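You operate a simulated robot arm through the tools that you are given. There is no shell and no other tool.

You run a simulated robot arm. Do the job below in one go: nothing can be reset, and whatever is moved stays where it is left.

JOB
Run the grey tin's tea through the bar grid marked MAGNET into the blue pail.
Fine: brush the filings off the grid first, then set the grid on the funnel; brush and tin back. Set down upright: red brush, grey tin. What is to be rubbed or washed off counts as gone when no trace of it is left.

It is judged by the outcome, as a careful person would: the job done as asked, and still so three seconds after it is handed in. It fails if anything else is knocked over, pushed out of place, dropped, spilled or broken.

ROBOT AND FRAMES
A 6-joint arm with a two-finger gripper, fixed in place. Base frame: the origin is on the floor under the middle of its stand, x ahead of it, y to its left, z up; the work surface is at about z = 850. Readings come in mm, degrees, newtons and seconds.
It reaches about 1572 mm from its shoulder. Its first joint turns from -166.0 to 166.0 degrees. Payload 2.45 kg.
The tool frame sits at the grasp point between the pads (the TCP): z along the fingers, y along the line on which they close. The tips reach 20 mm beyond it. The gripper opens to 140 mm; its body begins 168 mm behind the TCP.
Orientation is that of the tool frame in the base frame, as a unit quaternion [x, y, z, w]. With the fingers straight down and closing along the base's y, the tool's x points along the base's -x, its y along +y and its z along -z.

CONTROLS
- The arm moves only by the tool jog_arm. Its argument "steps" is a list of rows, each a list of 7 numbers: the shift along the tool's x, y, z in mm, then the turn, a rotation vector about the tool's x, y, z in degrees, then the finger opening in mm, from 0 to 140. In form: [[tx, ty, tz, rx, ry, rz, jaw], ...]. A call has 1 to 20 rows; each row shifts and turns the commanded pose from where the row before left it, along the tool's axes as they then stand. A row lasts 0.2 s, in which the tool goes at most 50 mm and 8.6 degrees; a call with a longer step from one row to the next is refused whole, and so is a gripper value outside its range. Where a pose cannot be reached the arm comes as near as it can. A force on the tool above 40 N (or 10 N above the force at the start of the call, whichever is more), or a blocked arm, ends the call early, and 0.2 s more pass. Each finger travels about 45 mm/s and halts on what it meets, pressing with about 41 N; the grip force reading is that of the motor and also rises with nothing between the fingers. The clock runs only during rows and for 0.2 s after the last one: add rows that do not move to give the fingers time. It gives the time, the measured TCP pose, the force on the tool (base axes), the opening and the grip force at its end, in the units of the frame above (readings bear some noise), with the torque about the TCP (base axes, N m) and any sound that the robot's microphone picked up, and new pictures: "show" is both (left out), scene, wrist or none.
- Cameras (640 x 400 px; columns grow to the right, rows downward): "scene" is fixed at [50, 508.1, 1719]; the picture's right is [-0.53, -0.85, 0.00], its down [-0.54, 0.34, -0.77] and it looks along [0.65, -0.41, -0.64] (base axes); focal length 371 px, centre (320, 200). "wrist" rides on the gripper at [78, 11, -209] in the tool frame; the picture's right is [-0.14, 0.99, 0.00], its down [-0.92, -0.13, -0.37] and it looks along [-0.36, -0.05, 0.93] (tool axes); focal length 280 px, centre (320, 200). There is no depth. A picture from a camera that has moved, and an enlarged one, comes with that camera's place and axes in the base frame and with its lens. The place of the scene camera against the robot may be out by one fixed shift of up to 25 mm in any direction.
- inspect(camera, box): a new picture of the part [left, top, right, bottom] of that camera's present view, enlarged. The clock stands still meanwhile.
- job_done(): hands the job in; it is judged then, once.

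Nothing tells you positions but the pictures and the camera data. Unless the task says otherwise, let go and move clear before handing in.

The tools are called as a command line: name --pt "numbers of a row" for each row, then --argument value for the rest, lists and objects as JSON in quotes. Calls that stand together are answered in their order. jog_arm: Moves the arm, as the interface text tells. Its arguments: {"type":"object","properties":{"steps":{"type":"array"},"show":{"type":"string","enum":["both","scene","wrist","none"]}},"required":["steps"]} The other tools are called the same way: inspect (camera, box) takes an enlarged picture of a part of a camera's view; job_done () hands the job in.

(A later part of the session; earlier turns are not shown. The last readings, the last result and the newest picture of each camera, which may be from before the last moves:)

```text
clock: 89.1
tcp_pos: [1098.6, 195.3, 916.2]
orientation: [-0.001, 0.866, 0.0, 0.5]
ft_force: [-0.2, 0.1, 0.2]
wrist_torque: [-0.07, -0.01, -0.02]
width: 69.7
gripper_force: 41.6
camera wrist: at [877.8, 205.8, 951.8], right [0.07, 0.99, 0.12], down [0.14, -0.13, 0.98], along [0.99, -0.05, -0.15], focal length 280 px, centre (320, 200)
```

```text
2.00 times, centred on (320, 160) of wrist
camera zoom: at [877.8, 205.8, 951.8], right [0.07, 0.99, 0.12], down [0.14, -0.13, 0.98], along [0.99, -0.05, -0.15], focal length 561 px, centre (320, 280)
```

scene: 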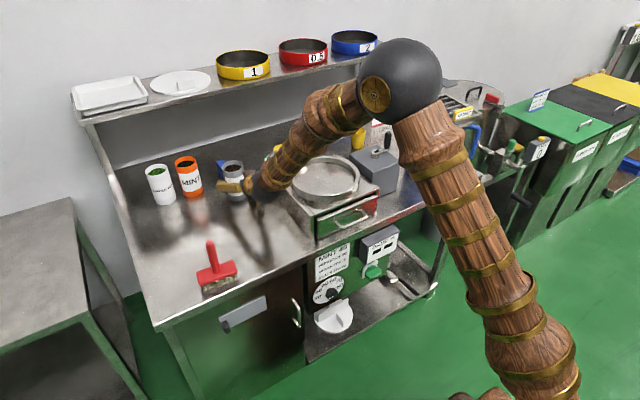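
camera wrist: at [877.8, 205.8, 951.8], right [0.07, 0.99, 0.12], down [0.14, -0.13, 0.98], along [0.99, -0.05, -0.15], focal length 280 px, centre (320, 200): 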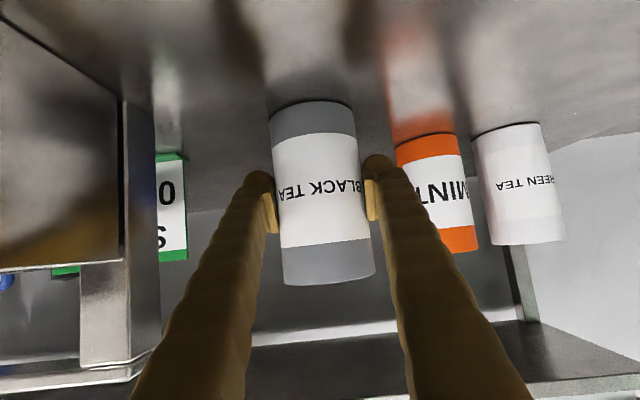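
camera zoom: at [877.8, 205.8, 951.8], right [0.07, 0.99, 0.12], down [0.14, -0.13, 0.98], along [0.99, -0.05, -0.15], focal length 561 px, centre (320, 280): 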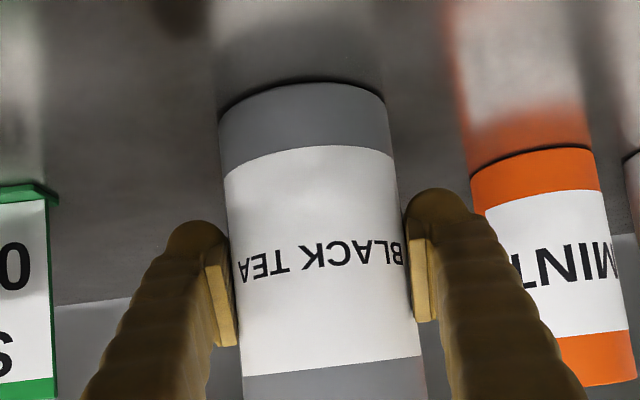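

The tin is gripped at 69.7 mm. Lifting it slowly straight up.

jog_arm --pt "-4.33 0 -2.5 0 0 0 56" --pt "-8.66 0 -5 0 0 0 56" --pt "-13 0 -7.5 0 0 0 56" --pt "-17.3 0 -10 0 0 0 56" --pt "0 0 0 0 0 0 56"

inspect --camera "scene" --box '[190, 110, 310, 230]'

```text
clock: 90.3
tcp_pos: [1098.7, 195.5, 965.1]
orientation: [-0.001, 0.865, 0.0, 0.501]
ft_force: [0.7, 0.1, -0.4]
wrist_torque: [-0.03, 0.01, 0.01]
width: 69.5
gripper_force: 41.2
camera wrist: at [878.2, 205.0, 1000.6], right [0.07, 0.99, 0.12], down [0.14, -0.13, 0.98], along [0.99, -0.05, -0.15], focal length 280 px, centre (320, 200)
```

scene: 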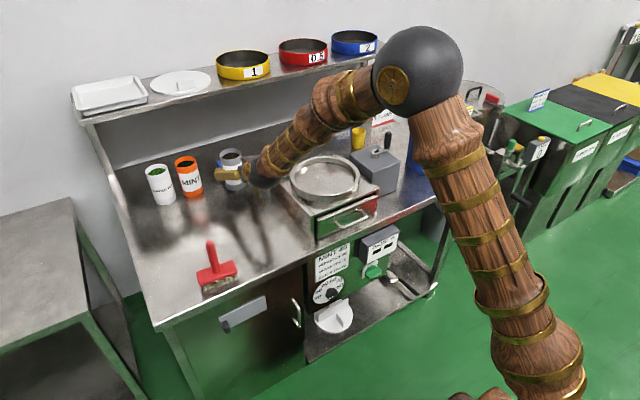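
wrist: 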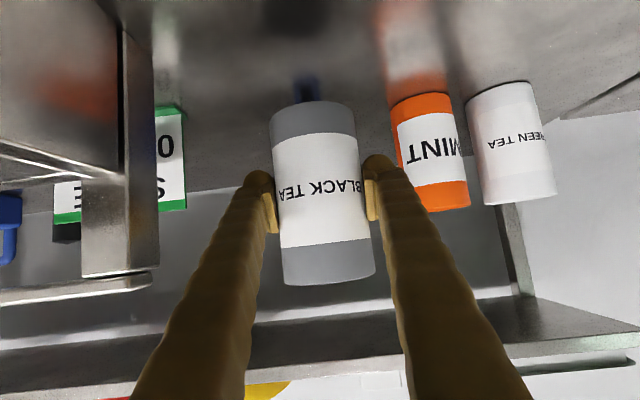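

```text
3.33 times, centred on (250, 170) of scene
camera zoom: at [50.0, 508.1, 1719.0], right [-0.53, -0.85, 0.0], down [-0.54, 0.34, -0.77], along [0.65, -0.41, -0.64], focal length 1235 px, centre (553, 300)
```

zoom: 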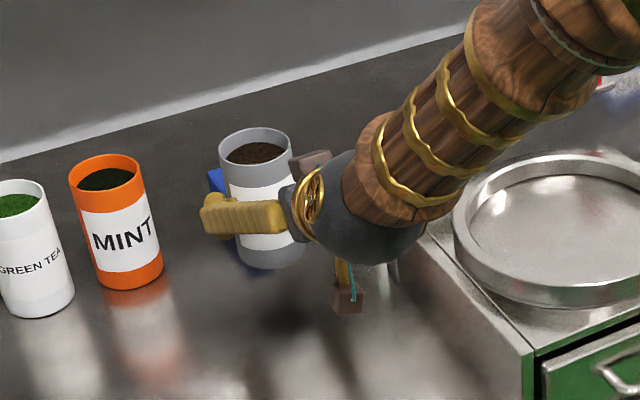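

The tin is lifted level with the tea inside. I'll raise it and draw back toward the robot before carrying it across.

jog_arm --pt "-8 0 -12 0 0 0 56" --pt "-14 0 -22 0 0 0 56" --pt "-17.5 0 -27.5 0 0 0 56" --pt "-17.5 0 -27.5 0 0 0 56" --pt "-17.5 0 -27.5 0 0 0 56" --pt "-17.5 0 -27.5 0 0 0 56" --pt "-17.5 0 -27.5 0 0 0 56" --pt "-17.5 0 -27.5 0 0 0 56" --pt "-17.5 0 -27.5 0 0 0 56" --pt "-17.5 0 -27.5 0 0 0 56" --pt "-10 0 -15 0 0 0 56" --pt "0 0 0 0 0 0 56"

inspect --camera "scene" --box '[180, 60, 360, 210]'

```text
clock: 92.9
tcp_pos: [953.1, 197.1, 1250.1]
orientation: [-0.001, 0.865, -0.001, 0.501]
ft_force: [0.1, -0.3, -0.7]
wrist_torque: [0.03, -0.02, 0.03]
width: 69.4
gripper_force: 41.5
camera wrist: at [731.8, 205.7, 1285.7], right [0.07, 0.99, 0.12], down [0.14, -0.13, 0.98], along [0.99, -0.05, -0.15], focal length 280 px, centre (320, 200)
```

scene: 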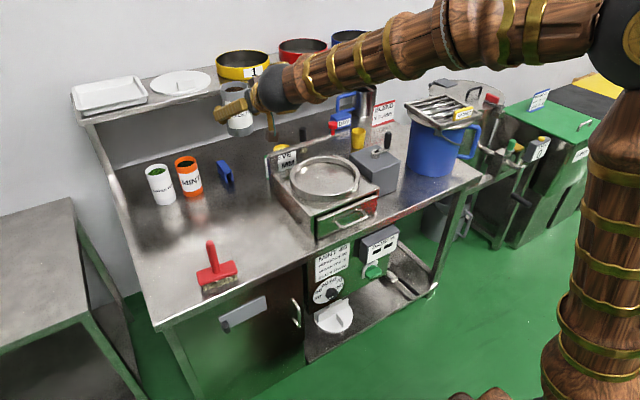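
wrist: 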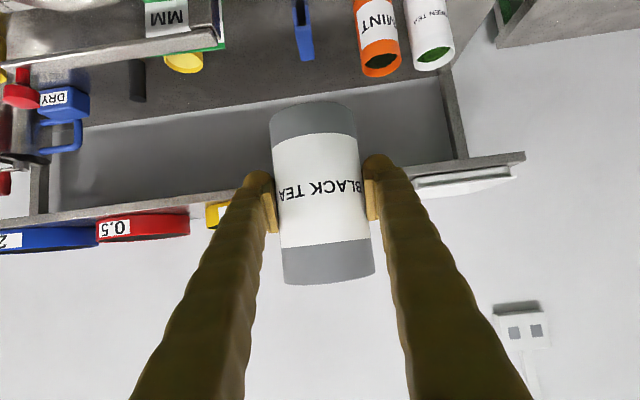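

```text
2.67 times, centred on (270, 135) of scene
camera zoom: at [50.0, 508.1, 1719.0], right [-0.53, -0.85, 0.0], down [-0.54, 0.34, -0.77], along [0.65, -0.41, -0.64], focal length 988 px, centre (453, 373)
```

zoom: 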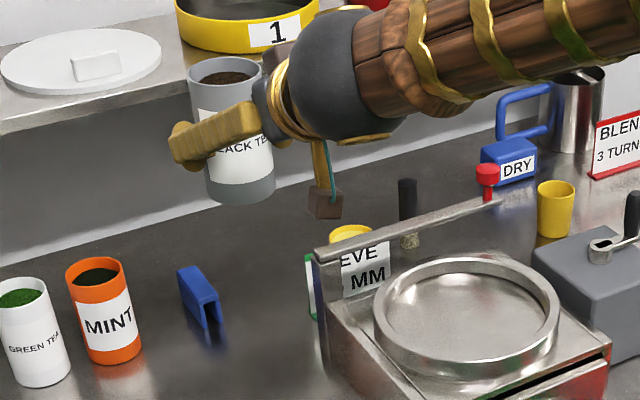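

The tin is carried level. I'll move it across above the bench, turning the heading toward the pail.

jog_arm --pt "0 -12 0 0 0 0 56" --pt "0 -22 0 0 0 0 56" --pt "0 -30 0 0 0 0 56" --pt "0 -30 0 0 0 0 56" --pt "0 -30 0 0 0 0 56" --pt "0 -30 0 0 0 0 56" --pt "0 -30 0 0 0 0 56" --pt "0 -30 0 0 0 0 56" --pt "0 -30 0 0 0 0 56" --pt "0 -30 0 0 0 0 56" --pt "0 -18 0 0 0 0 56" --pt "0 -8 0 3.25 0 1.875 56" --pt "0 0 0 5.2 0 3 56" --pt "0 0 0 5.85 0 3.375 56" --pt "0 0 0 5.85 0 3.375 56" --pt "0 0 0 5.85 0 3.375 56" --pt "0 0 0 0 0 0 56"

```text
clock: 96.5
tcp_pos: [962.6, -104.5, 1263.7]
orientation: [0.187, 0.832, -0.105, 0.512]
ft_force: [0.2, -0.3, -1.7]
wrist_torque: [0.0, 0.01, 0.0]
width: 69.4
gripper_force: 40.9
out of reach, approached as far as the arm can: row 13, 14
camera wrist: at [764.5, -3.4, 1288.4], right [0.47, 0.87, 0.14], down [0.02, -0.17, 0.99], along [0.88, -0.46, -0.1], focal length 280 px, centre (320, 200)
```

scene: 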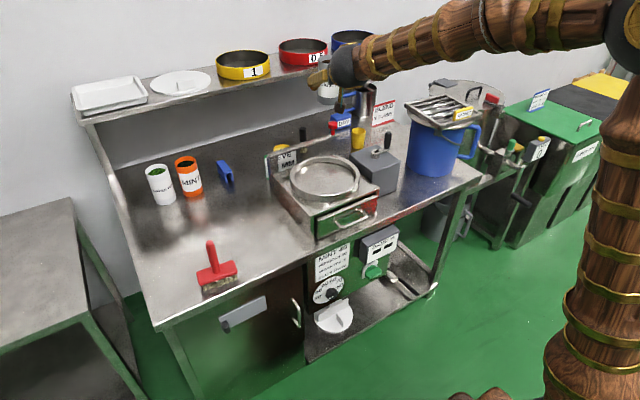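
wrist: 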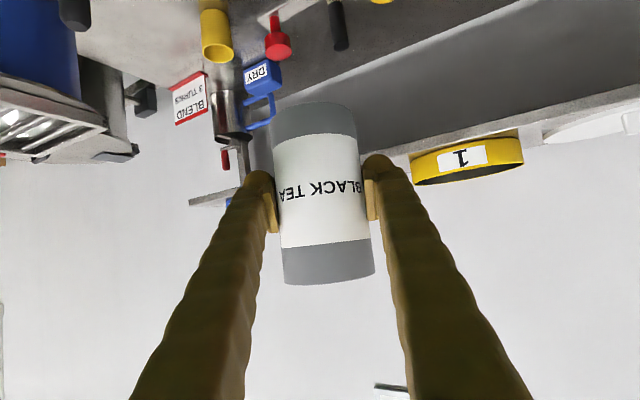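

The arm reported a hard-to-reach spot during the turn. I'll hold still a moment and see where it settles.

jog_arm --pt "0 0 0 0 0 0 56" --pt "0 0 0 0 0 0 56" --pt "0 0 0 0 0 0 56" --show "none"

```text
clock: 97.3
tcp_pos: [961.1, -104.7, 1263.8]
orientation: [0.185, 0.832, -0.104, 0.512]
ft_force: [0.4, 0.0, -1.1]
wrist_torque: [0.0, -0.01, -0.02]
width: 69.6
gripper_force: 41.2
```

The wrist passed close to a singular alignment, leaving the tin tilted about 3° with nothing spilled. I'll level it, raise it where the wrist is well conditioned, and turn back to the forward heading slowly.

jog_arm --pt "0 0 0 0.245 1.51 -0.42 56" --pt "0 0 0 0.245 1.51 -0.42 56" --pt "-12 0 -7 0 0 0 56" --pt "-24 0 -14 0 0 0 56" --pt "-26 0 -15 0 0 0 56" --pt "-26 0 -15 0 0 0 56" --pt "-26 0 -15 0 0 0 56" --pt "-26 0 -15 0 0 0 56" --pt "-16 0 -9 0 0 0 56" --pt "0 0 0 0 0 0 56"

```text
clock: 99.5
tcp_pos: [960.3, -103.8, 1443.5]
orientation: [0.184, 0.846, -0.106, 0.488]
ft_force: [-0.8, 0.5, -2.4]
wrist_torque: [-0.03, 0.01, 0.02]
width: 69.4
gripper_force: 41.2
camera wrist: at [765.2, -3.4, 1480.1], right [0.48, 0.87, 0.12], down [0.08, -0.18, 0.98], along [0.88, -0.46, -0.15], focal length 280 px, centre (320, 200)
```

scene: 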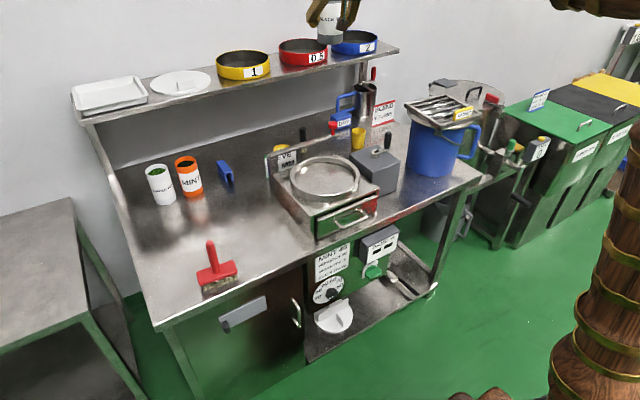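
wrist: 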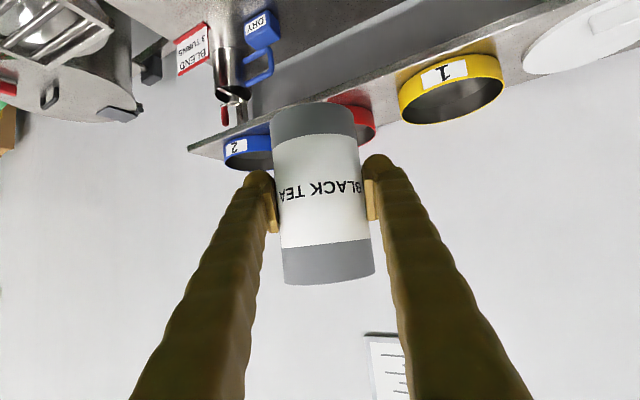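

Level again. Now turning the heading back to straight ahead, slowly.

jog_arm --pt "0 0 0 -1.3 0 -0.75 56" --pt "0 0 0 -2.17 0 -1.25 56" --pt "0 0 0 -2.17 0 -1.25 56" --pt "0 0 0 -2.17 0 -1.25 56" --pt "0 0 0 -2.17 0 -1.25 56" --pt "0 0 0 -2.17 0 -1.25 56" --pt "0 0 0 -2.17 0 -1.25 56" --pt "0 0 0 -2.17 0 -1.25 56" --pt "0 0 0 -2.17 0 -1.25 56" --pt "0 0 0 -2.17 0 -1.25 56" --pt "0 0 0 -0.6 0 -0.35 56" --pt "0 0 0 0 0 0 56" --show "wrist"

```text
clock: 102.1
tcp_pos: [962.8, -101.2, 1443.4]
orientation: [0.083, 0.862, -0.051, 0.498]
ft_force: [-0.5, -0.6, -0.8]
wrist_torque: [0.0, -0.02, 0.0]
width: 69.1
gripper_force: 41.1
out of reach, approached as far as the arm can: row 6, 7, 9, 11
camera wrist: at [747.8, -49.1, 1478.3], right [0.26, 0.96, 0.11], down [0.11, -0.15, 0.98], along [0.96, -0.24, -0.15], focal length 280 px, centre (320, 200)
```

wrist: 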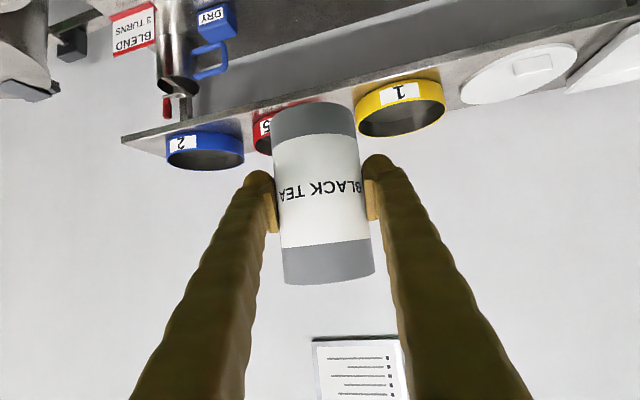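

It's progressing, but slowly near the wrist's alignment point. I'll check that the tin is still level and continue in smaller steps.

jog_arm --pt "0 0 0 -0.87 0 -0.5 56" --pt "0 0 0 -0.87 0 -0.5 56" --pt "0 0 0 -0.87 0 -0.5 56" --pt "0 0 0 -0.87 0 -0.5 56" --pt "0 0 0 0 0 0 56" --show "scene"

```text
clock: 103.3
tcp_pos: [962.0, -99.0, 1441.4]
orientation: [0.077, 0.862, -0.05, 0.499]
ft_force: [-0.8, -0.5, -1.4]
wrist_torque: [0.02, 0.03, -0.03]
width: 69.5
gripper_force: 40.5
out of reach, approached as far as the arm can: row 4
```

scene: 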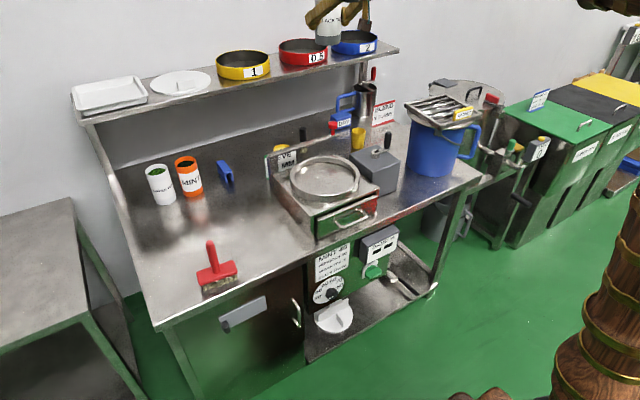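

The wrist had switched to its other solution branch, which blocks turning further left but has plenty of room turning right. The tin is level, so I'll turn the heading to the right, then go to the pail and pour toward the robot side.

jog_arm --pt "0 0 0 1.7 0 0.98 56" --pt "0 0 0 3.4 0 1.955 56" --pt "0 0 0 3.4 0 1.955 56" --pt "0 0 0 3.4 0 1.955 56" --pt "0 0 0 3.4 0 1.955 56" --pt "0 0 0 3.4 0 1.955 56" --pt "0 0 0 3.4 0 1.955 56" --pt "0 0 0 3.4 0 1.955 56" --pt "0 0 0 3.4 0 1.955 56" --pt "0 0 0 3.4 0 1.955 56" --pt "0 0 0 1.7 0 0.98 56" --pt "0 0 0 0 0 0 56" --show "scene"

```text
clock: 105.9
tcp_pos: [961.2, -101.9, 1442.6]
orientation: [0.364, 0.783, -0.216, 0.457]
ft_force: [0.5, 0.7, -0.9]
wrist_torque: [0.0, -0.02, 0.01]
width: 69.4
gripper_force: 40.8
```

scene: 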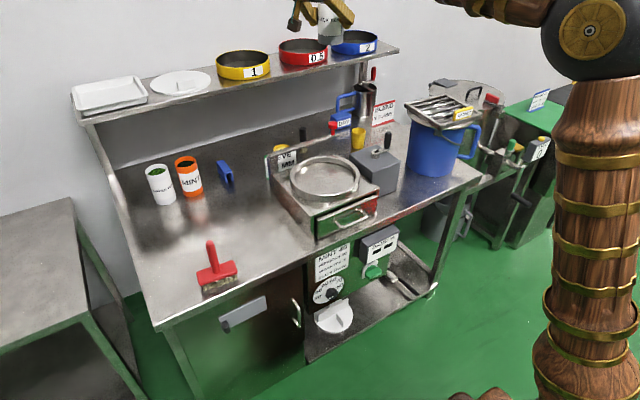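

jog_arm --pt "-4 -7.5 7.2 0 0 0 56" --pt "-8 -15 14.4 0 0 0 56" --pt "-10.77 -20.3 19.4 0 0 0 56" --pt "-10.77 -20.3 19.4 0 0 0 56" --pt "-10.77 -20.3 19.4 0 0 0 56" --pt "-10.77 -20.3 19.4 0 0 0 56" --pt "-10.77 -20.3 19.4 0 0 0 56" --pt "-10.77 -20.3 19.4 0 0 0 56" --pt "-10.77 -20.3 19.4 0 0 0 56" --pt "-10.77 -20.3 19.4 0 0 0 56" --pt "-10.77 -20.3 19.4 0 0 0 56" --pt "-10.77 -20.3 19.4 0 0 0 56" --pt "-10.77 -20.3 19.4 0 0 0 56" --pt "-10.77 -20.3 19.4 0 0 0 56" --pt "-10.77 -20.3 19.4 0 0 0 56" --pt "-6 -11.3 10.8 0 0 0 56" --pt "-3 -5.6 5.4 0 0 0 56" --pt "0 0 0 0 0 0 56"

```text
clock: 109.7
tcp_pos: [943.8, -550.3, 1441.7]
orientation: [0.363, 0.783, -0.215, 0.457]
ft_force: [0.0, -0.6, -0.3]
wrist_torque: [-0.02, -0.03, 0.03]
width: 69.3
gripper_force: 40.7
camera wrist: at [810.3, -375.1, 1475.4], right [0.8, 0.59, 0.12], down [-0.01, -0.18, 0.98], along [0.6, -0.79, -0.14], focal length 280 px, centre (320, 200)
```

scene: 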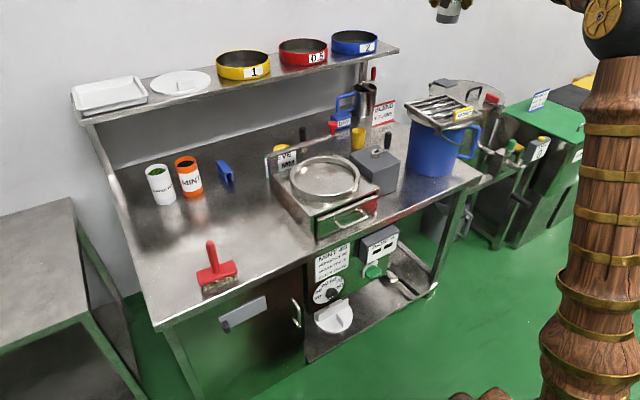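
wrist: 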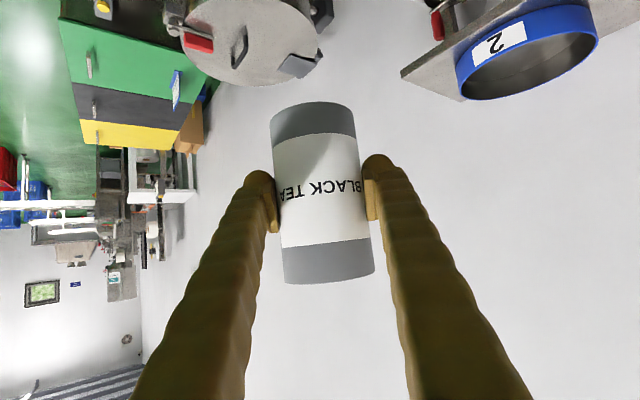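

jog_arm --pt "0 0 0 1.6 0 0.92 56" --pt "0 0 0 3.25 0 1.875 56" --pt "0 0 0 3.25 0 1.875 56" --pt "0 0 0 3.25 0 1.875 56" --pt "0 0 0 3.25 0 1.875 56" --pt "0 0 0 3.25 0 1.875 56" --pt "0 0 0 3.25 0 1.875 56" --pt "0 0 0 3.25 0 1.875 56" --pt "0 0 0 1.6 0 0.92 56" --pt "10 0 5.8 0 0 0 56" --pt "20 0 11.5 0 0 0 56" --pt "24 0 13.8 0 0 0 56" --pt "24 0 13.8 0 0 0 56" --pt "24 0 13.8 0 0 0 56" --pt "20 0 11.5 0 0 0 56" --pt "10 0 5.8 0 0 0 56" --pt "0 0 0 0 0 0 56"

inspect --camera "scene" --box '[370, 0, 530, 160]'

```text
clock: 113.3
tcp_pos: [944.0, -551.5, 1290.1]
orientation: [0.555, 0.661, -0.324, 0.388]
ft_force: [0.3, -0.5, -1.2]
wrist_torque: [0.0, -0.01, 0.01]
width: 69.4
gripper_force: 40.9
camera wrist: at [915.1, -333.8, 1324.2], right [0.99, 0.11, 0.12], down [-0.11, -0.15, 0.98], along [0.12, -0.98, -0.14], focal length 280 px, centre (320, 200)
```

scene: 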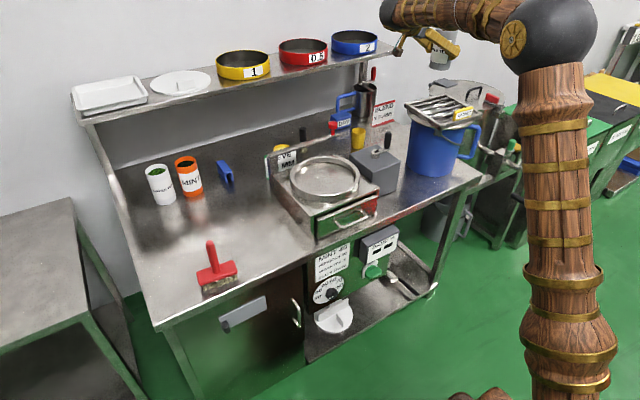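
wrist: 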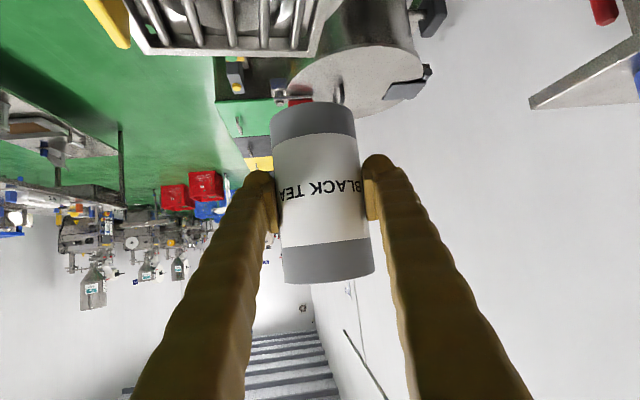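

```text
2.50 times, centred on (450, 80) of scene
camera zoom: at [50.0, 508.1, 1719.0], right [-0.53, -0.85, 0.0], down [-0.54, 0.34, -0.77], along [0.65, -0.41, -0.64], focal length 927 px, centre (-5, 500)
```

zoom: 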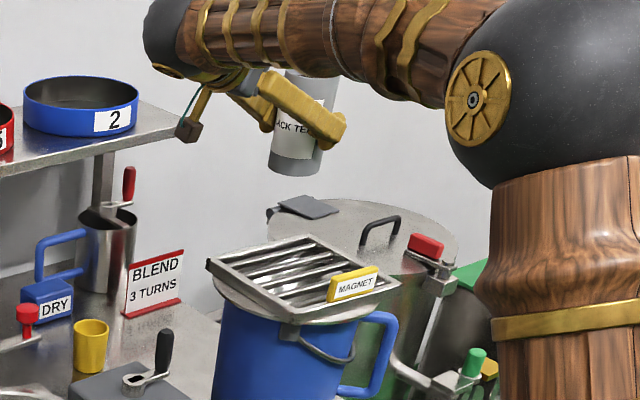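

The tin is level above the back of the pail with the heading near -80°. I'll lower it to pouring height, with its mouth side next to the funnel's center.

jog_arm --pt "12 -0.3 5.2 0 0 0 56" --pt "20 -0.45 8.8 0 0 0 56" --pt "22 -0.5 9.6 0 0 0 56" --pt "16 -0.35 7 0 0 0 56" --pt "8 -0.2 3.6 0 0 0 56" --pt "0 0 0 0 0 0 56"

inspect --camera "scene" --box '[370, 20, 510, 160]'

inspect --camera "wrist" --box '[120, 0, 520, 250]'

```text
clock: 114.7
tcp_pos: [940.9, -544.0, 1204.5]
orientation: [0.555, 0.661, -0.324, 0.388]
ft_force: [-1.0, 1.2, -0.7]
wrist_torque: [0.01, 0.0, 0.02]
width: 69.2
gripper_force: 40.9
camera wrist: at [912.5, -325.6, 1238.5], right [0.99, 0.11, 0.12], down [-0.1, -0.15, 0.98], along [0.12, -0.98, -0.14], focal length 280 px, centre (320, 200)
```

scene: 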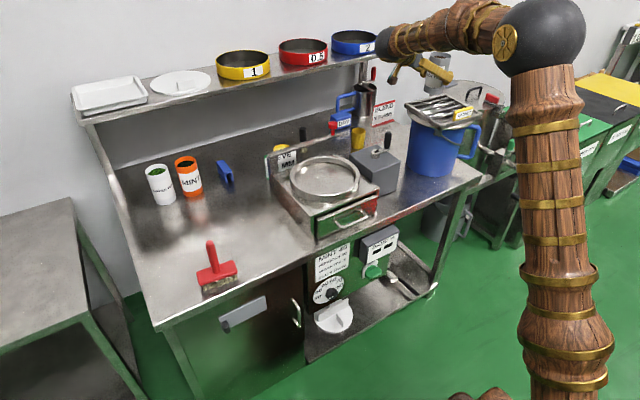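
wrist: 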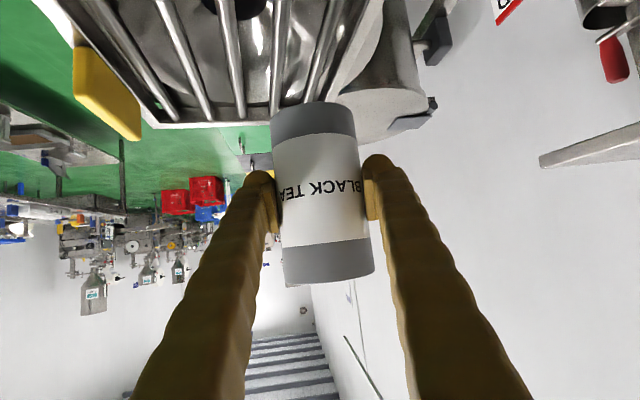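

```text
2.86 times, centred on (440, 90) of scene
camera zoom: at [50.0, 508.1, 1719.0], right [-0.53, -0.85, 0.0], down [-0.54, 0.34, -0.77], along [0.65, -0.41, -0.64], focal length 1059 px, centre (-23, 514)
```

zoom: 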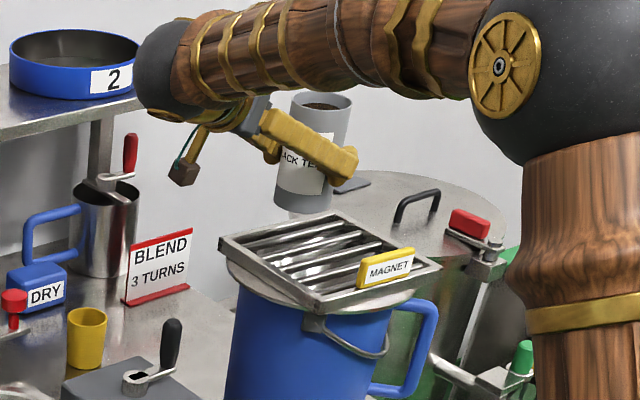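

```text
1.60 times, centred on (320, 125) of wrist
camera zoom: at [912.5, -325.6, 1238.5], right [0.99, 0.11, 0.12], down [-0.1, -0.15, 0.98], along [0.12, -0.98, -0.14], focal length 449 px, centre (320, 320)
```

zoom: 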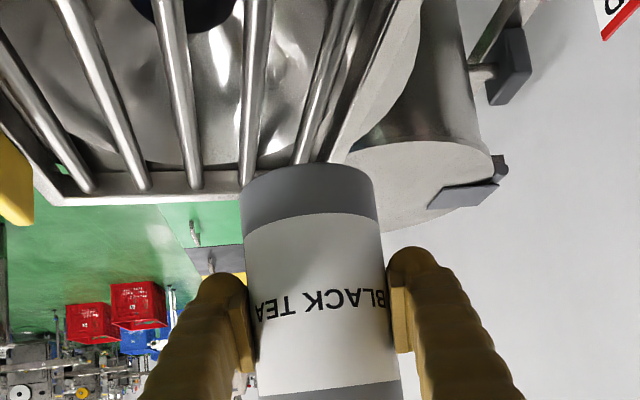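

The tin is placed so that tipping toward the robot puts its mouth over the grid's center. I'll begin tilting slowly.

jog_arm --pt "0 0 0 -0.98 0 1.75 56" --pt "0 0 0 -1.96 0 3.49 56" --pt "0 0 0 -1.96 0 3.49 56" --pt "0 0 0 -1.96 0 3.49 56" --pt "0 0 0 -1.96 0 3.49 56" --pt "0 0 0 -1.96 0 3.49 56" --pt "0 0 0 0 0 0 56"

inspect --camera "scene" --box '[370, 20, 510, 160]'

```text
clock: 116.3
tcp_pos: [941.8, -544.4, 1205.4]
orientation: [0.619, 0.586, -0.192, 0.486]
ft_force: [-0.1, -0.8, -1.1]
wrist_torque: [-0.01, 0.03, -0.02]
width: 69.0
gripper_force: 41.0
camera wrist: at [899.6, -328.8, 1240.2], right [0.87, 0.09, 0.48], down [-0.46, -0.21, 0.86], along [0.18, -0.97, -0.15], focal length 280 px, centre (320, 200)
```

scene: 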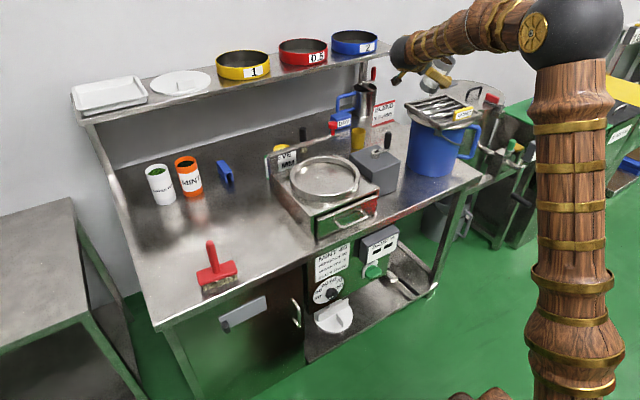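
wrist: 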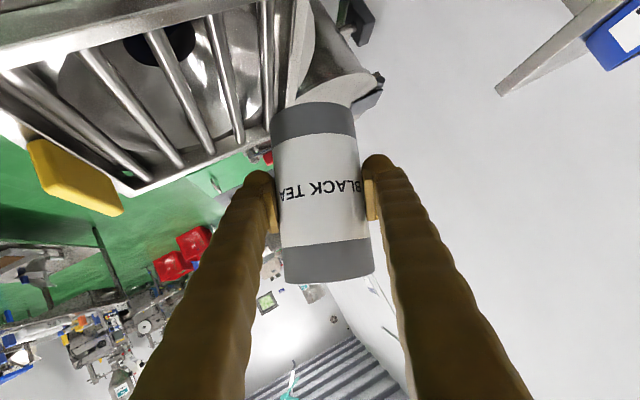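

```text
2.86 times, centred on (440, 90) of scene
camera zoom: at [50.0, 508.1, 1719.0], right [-0.53, -0.85, 0.0], down [-0.54, 0.34, -0.77], along [0.65, -0.41, -0.64], focal length 1059 px, centre (-23, 514)
```

zoom: 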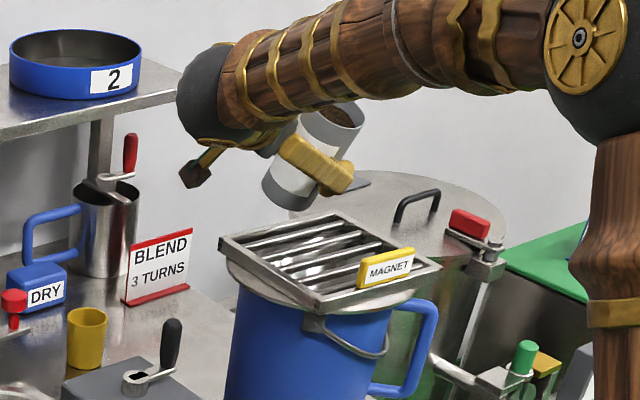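

Tilted 22°, with no tea out yet. Continuing slowly.

jog_arm --pt "0 0 0 -1.47 0 2.62 56" --pt "0 0 0 -1.47 0 2.62 56" --pt "0 0 0 -1.47 0 2.62 56" --pt "0 0 0 -1.47 0 2.62 56" --pt "0 0 0 -1.47 0 2.62 56" --pt "0 0 0 -1.47 0 2.62 56" --pt "0 0 0 0 0 0 56"

inspect --camera "scene" --box '[370, 20, 510, 160]'

```text
clock: 117.9
tcp_pos: [939.5, -544.9, 1203.6]
orientation: [0.653, 0.51, -0.078, 0.555]
ft_force: [0.9, -0.2, -1.2]
wrist_torque: [-0.02, 0.01, -0.04]
width: 69.2
gripper_force: 41.2
camera wrist: at [888.2, -330.8, 1237.6], right [0.68, 0.05, 0.73], down [-0.7, -0.26, 0.67], along [0.22, -0.97, -0.14], focal length 280 px, centre (320, 200)
```

scene: 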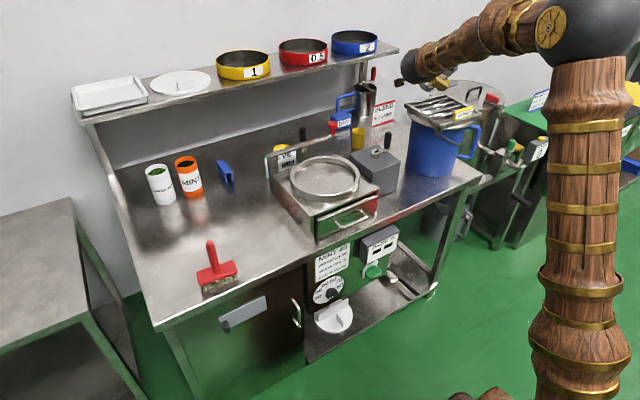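
wrist: 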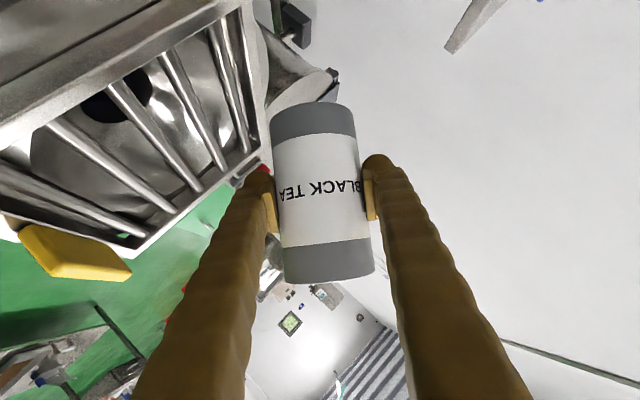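

```text
2.86 times, centred on (440, 90) of scene
camera zoom: at [50.0, 508.1, 1719.0], right [-0.53, -0.85, 0.0], down [-0.54, 0.34, -0.77], along [0.65, -0.41, -0.64], focal length 1059 px, centre (-23, 514)
```

zoom: 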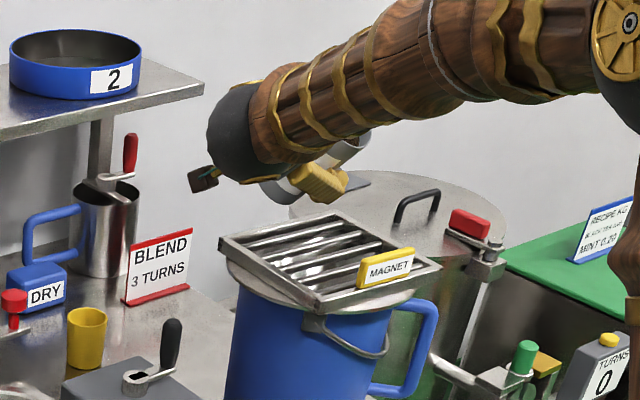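

At 40° tilt nothing is out yet. Continuing in small steps.

jog_arm --pt "0 0 0 -1.47 0 2.62 56" --pt "0 0 0 -1.47 0 2.62 56" --pt "0 0 0 -1.47 0 2.62 56" --pt "0 0 0 -1.47 0 2.62 56" --pt "0 0 0 -1.47 0 2.62 56" --pt "0 0 0 0 0 0 56"

inspect --camera "scene" --box '[370, 20, 510, 160]'

inspect --camera "wrist" --box '[0, 0, 400, 250]'

```text
clock: 119.3
tcp_pos: [941.6, -545.2, 1205.4]
orientation: [0.671, 0.436, 0.018, 0.6]
ft_force: [-0.1, -0.4, -0.4]
wrist_torque: [0.0, 0.02, 0.01]
width: 69.4
gripper_force: 41.0
camera wrist: at [880.9, -331.8, 1233.5], right [0.47, 0.02, 0.88], down [-0.84, -0.28, 0.46], along [0.26, -0.96, -0.12], focal length 280 px, centre (320, 200)
```

scene: 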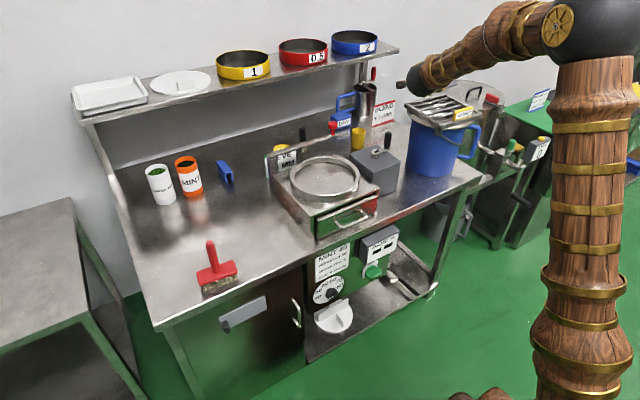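
wrist: 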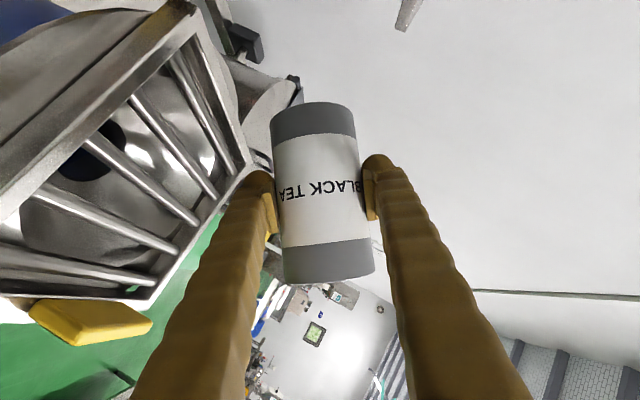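

```text
2.86 times, centred on (440, 90) of scene
camera zoom: at [50.0, 508.1, 1719.0], right [-0.53, -0.85, 0.0], down [-0.54, 0.34, -0.77], along [0.65, -0.41, -0.64], focal length 1059 px, centre (-23, 514)
```

zoom: 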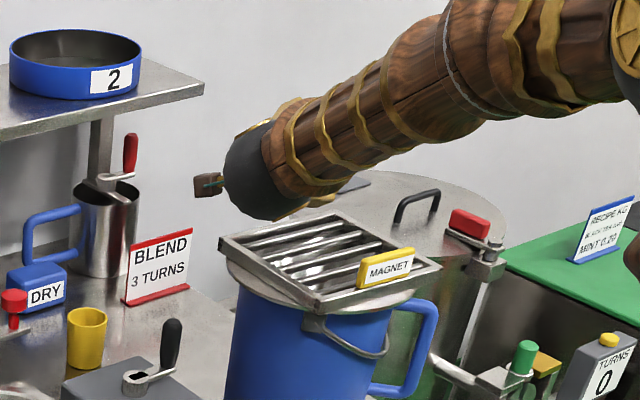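

```text
1.60 times, centred on (200, 125) of wrist
camera zoom: at [880.9, -331.8, 1233.5], right [0.47, 0.02, 0.88], down [-0.84, -0.28, 0.46], along [0.26, -0.96, -0.12], focal length 449 px, centre (512, 320)
```

zoom: 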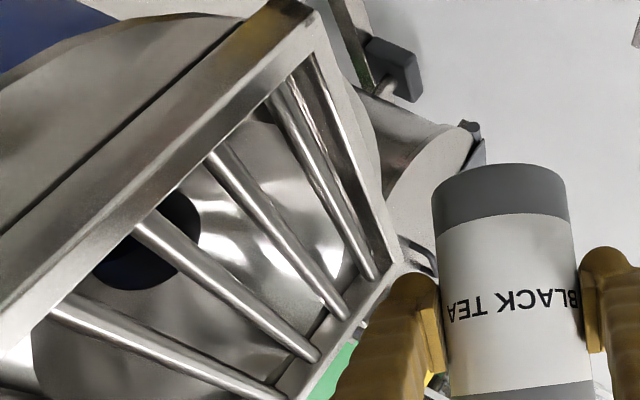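

At 55° there is still none out, and the arm is clear of everything. Continuing.

jog_arm --pt "0 0 0 -1.47 0 2.62 56" --pt "0 0 0 -1.47 0 2.62 56" --pt "0 0 0 -1.47 0 2.62 56" --pt "0 0 0 -1.47 0 2.62 56" --pt "0 0 0 -1.47 0 2.62 56" --pt "0 0 0 0 0 0 56"

inspect --camera "scene" --box '[350, 40, 510, 200]'

inspect --camera "wrist" --box '[0, 50, 400, 300]'

```text
clock: 120.7
tcp_pos: [940.9, -545.2, 1204.8]
orientation: [0.676, 0.355, 0.115, 0.636]
ft_force: [-0.2, -0.2, -0.6]
wrist_torque: [0.03, 0.02, 0.01]
width: 69.0
gripper_force: 41.0
camera wrist: at [874.7, -333.4, 1226.4], right [0.23, -0.03, 0.97], down [-0.93, -0.3, 0.21], along [0.28, -0.95, -0.09], focal length 280 px, centre (320, 200)
```

scene: 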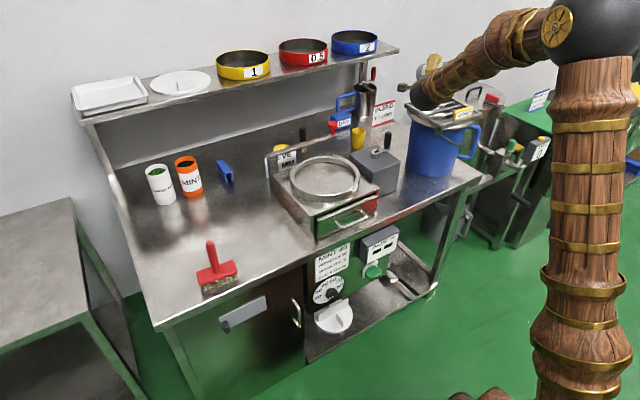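
wrist: 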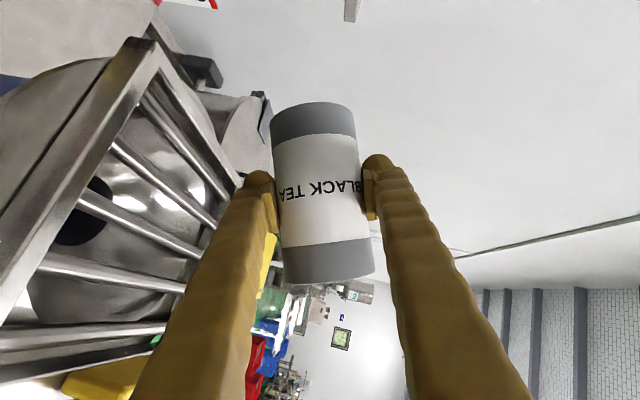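

```text
2.50 times, centred on (430, 120) of scene
camera zoom: at [50.0, 508.1, 1719.0], right [-0.53, -0.85, 0.0], down [-0.54, 0.34, -0.77], along [0.65, -0.41, -0.64], focal length 927 px, centre (45, 400)
```

zoom: 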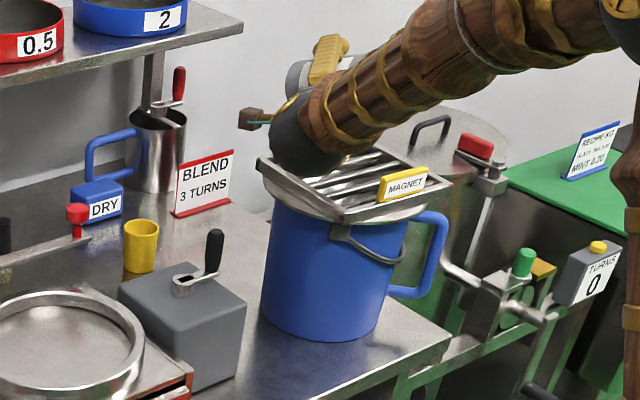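

```text
1.60 times, centred on (200, 175) of wrist
camera zoom: at [874.7, -333.4, 1226.4], right [0.23, -0.03, 0.97], down [-0.93, -0.3, 0.21], along [0.28, -0.95, -0.09], focal length 449 px, centre (512, 240)
```

zoom: 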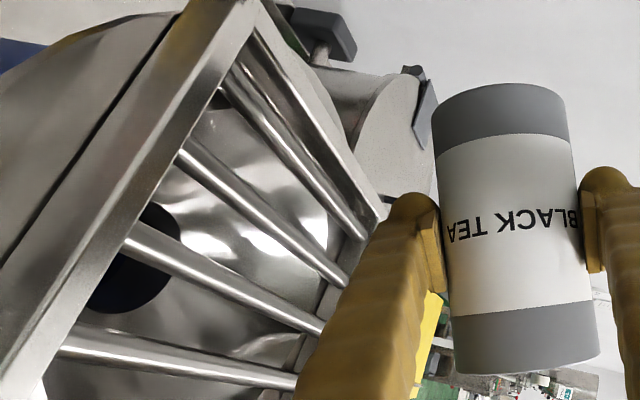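

At 70° none has left the tin yet, and its lip is right above the center. Continuing past horizontal in small steps.

jog_arm --pt "0 0 0 -1.47 0 2.62 56" --pt "0 0 0 -1.47 0 2.62 56" --pt "0 0 0 -1.47 0 2.62 56" --pt "0 0 0 -1.47 0 2.62 56" --pt "0 0 0 0 0 0 56"

inspect --camera "wrist" --box '[0, 50, 400, 300]'

```text
clock: 121.9
tcp_pos: [941.5, -545.5, 1204.8]
orientation: [0.672, 0.285, 0.19, 0.656]
ft_force: [-0.2, 1.4, -2.2]
wrist_torque: [-0.01, -0.01, -0.03]
width: 68.9
gripper_force: 40.7
camera wrist: at [870.1, -334.1, 1219.8], right [0.03, -0.06, 1.0], down [-0.95, -0.3, 0.01], along [0.3, -0.95, -0.07], focal length 280 px, centre (320, 200)
```

scene: 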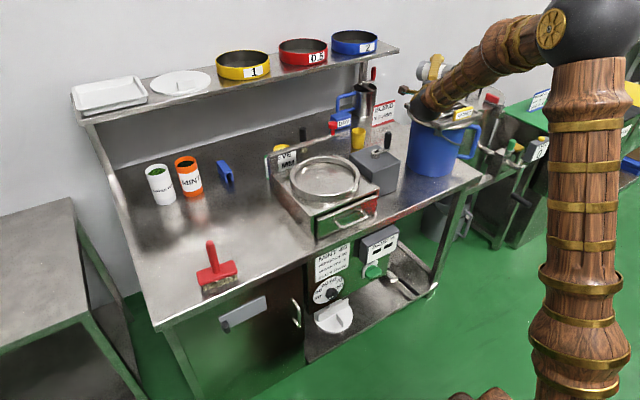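
wrist: 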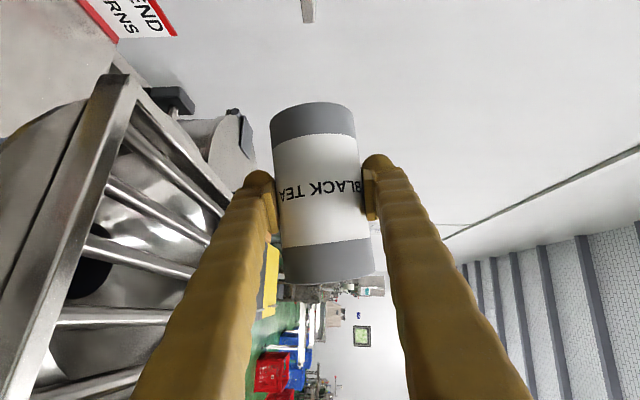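

```text
1.60 times, centred on (200, 175) of wrist
camera zoom: at [870.1, -334.1, 1219.8], right [0.03, -0.06, 1.0], down [-0.95, -0.3, 0.01], along [0.3, -0.95, -0.07], focal length 449 px, centre (512, 240)
```

zoom: 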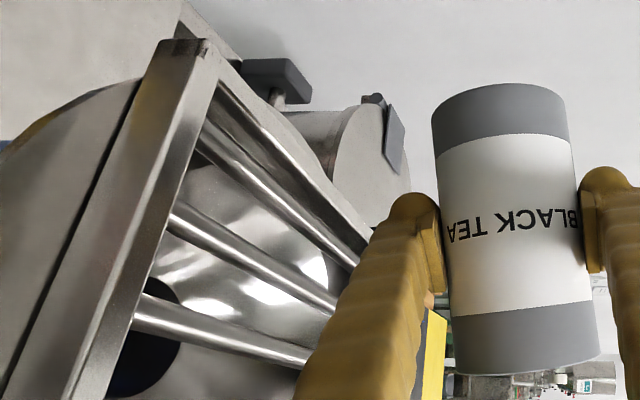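

jog_arm --pt "0 0 0 -1.47 0 2.62 56" --pt "0 0 0 -1.47 0 2.62 56" --pt "0 0 0 -1.47 0 2.62 56" --pt "0 0 0 -1.47 0 2.62 56" --pt "0 0 0 -1.47 0 2.62 56" --pt "0 0 0 0 0 0 56"

inspect --camera "wrist" --box '[0, 50, 400, 300]'

inspect --camera "scene" --box '[350, 40, 510, 200]'

```text
clock: 123.3
tcp_pos: [940.8, -544.0, 1204.5]
orientation: [0.657, 0.193, 0.282, 0.672]
ft_force: [-0.1, 0.6, -1.3]
wrist_torque: [0.07, 0.0, -0.01]
width: 69.2
gripper_force: 40.8
camera wrist: at [867.3, -334.5, 1211.0], right [-0.23, -0.11, 0.97], down [-0.92, -0.3, -0.25], along [0.31, -0.95, -0.03], focal length 280 px, centre (320, 200)
```

scene: 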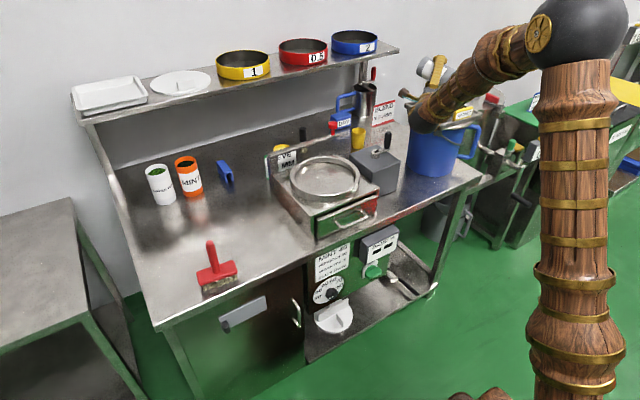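
wrist: 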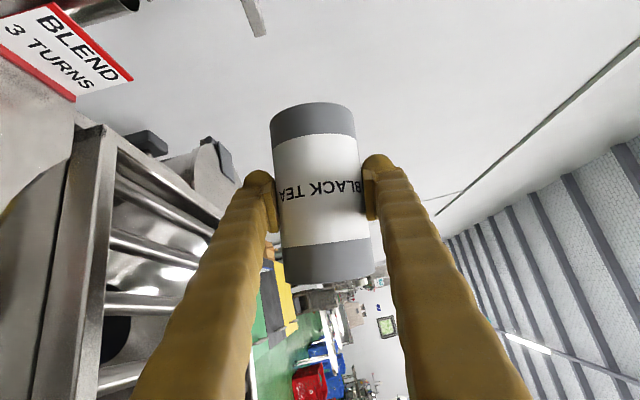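

```text
1.60 times, centred on (200, 175) of wrist
camera zoom: at [867.3, -334.5, 1211.0], right [-0.23, -0.11, 0.97], down [-0.92, -0.3, -0.25], along [0.31, -0.95, -0.03], focal length 449 px, centre (512, 240)
```

zoom: 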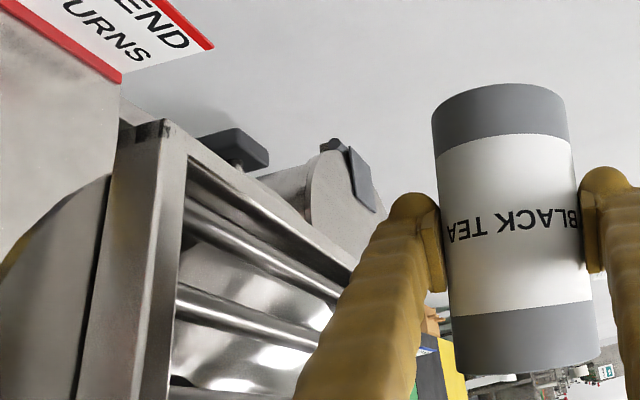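

```text
2.50 times, centred on (430, 120) of scene
camera zoom: at [50.0, 508.1, 1719.0], right [-0.53, -0.85, 0.0], down [-0.54, 0.34, -0.77], along [0.65, -0.41, -0.64], focal length 927 px, centre (45, 400)
```

zoom: 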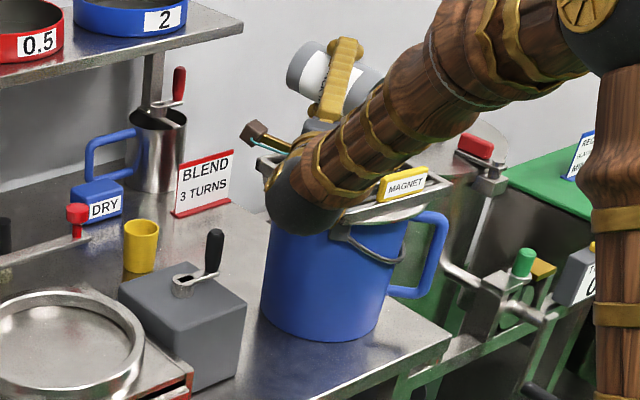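

At 97° there's still no visible flow, and the forearm hides the mouth from the scene camera. I'll shift 20 mm so the lip stays central and keep tilting.

jog_arm --pt "-8.6 1.3 -4.9 0 0 0 56" --pt "-8.6 1.3 -4.9 0 0 0 56" --pt "0 0 0 -1.47 0 2.62 56" --pt "0 0 0 -1.47 0 2.62 56" --pt "0 0 0 -1.47 0 2.62 56" --pt "0 0 0 -1.47 0 2.62 56" --pt "0 0 0 0 0 0 56" --pt "0 0 0 0 0 0 56"

inspect --camera "wrist" --box '[0, 50, 400, 300]'

inspect --camera "scene" --box '[350, 40, 510, 200]'

```text
clock: 125.1
tcp_pos: [921.5, -548.4, 1205.2]
orientation: [0.637, 0.119, 0.351, 0.676]
ft_force: [0.6, -0.2, -0.8]
wrist_torque: [0.01, 0.01, 0.03]
width: 68.8
gripper_force: 41.0
camera wrist: at [847.4, -338.1, 1203.8], right [-0.42, -0.14, 0.9], down [-0.85, -0.28, -0.45], along [0.32, -0.95, 0.0], focal length 280 px, centre (320, 200)
```

scene: 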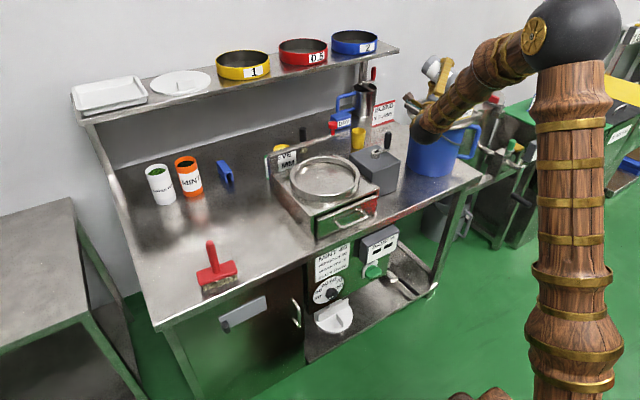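
wrist: 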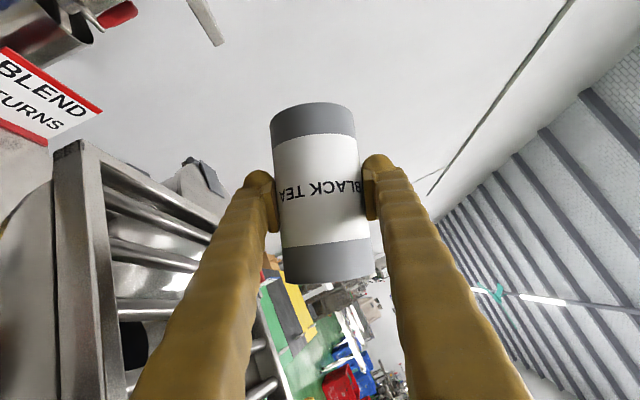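

```text
1.60 times, centred on (200, 175) of wrist
camera zoom: at [847.4, -338.1, 1203.8], right [-0.42, -0.14, 0.9], down [-0.85, -0.28, -0.45], along [0.32, -0.95, 0.0], focal length 449 px, centre (512, 240)
```

zoom: 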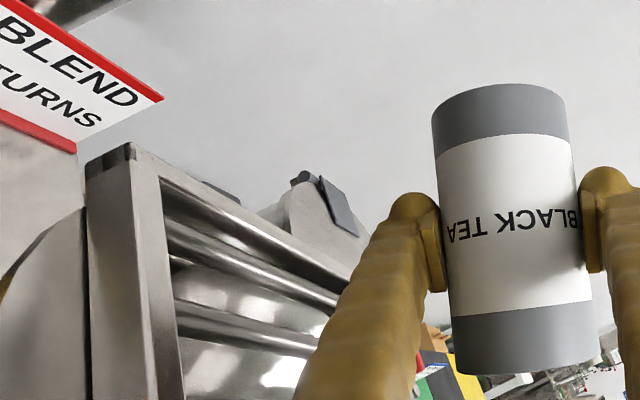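

```text
2.50 times, centred on (430, 120) of scene
camera zoom: at [50.0, 508.1, 1719.0], right [-0.53, -0.85, 0.0], down [-0.54, 0.34, -0.77], along [0.65, -0.41, -0.64], focal length 927 px, centre (45, 400)
```

zoom: 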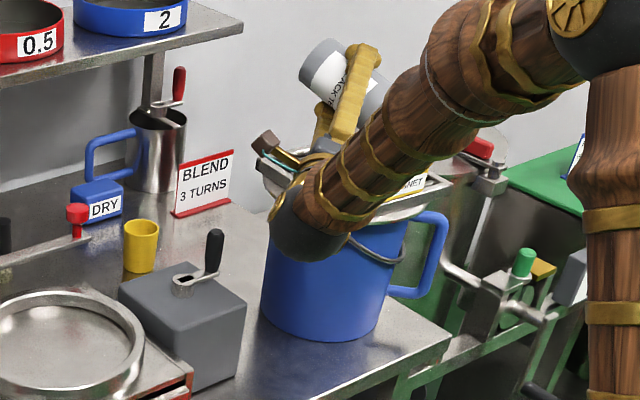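

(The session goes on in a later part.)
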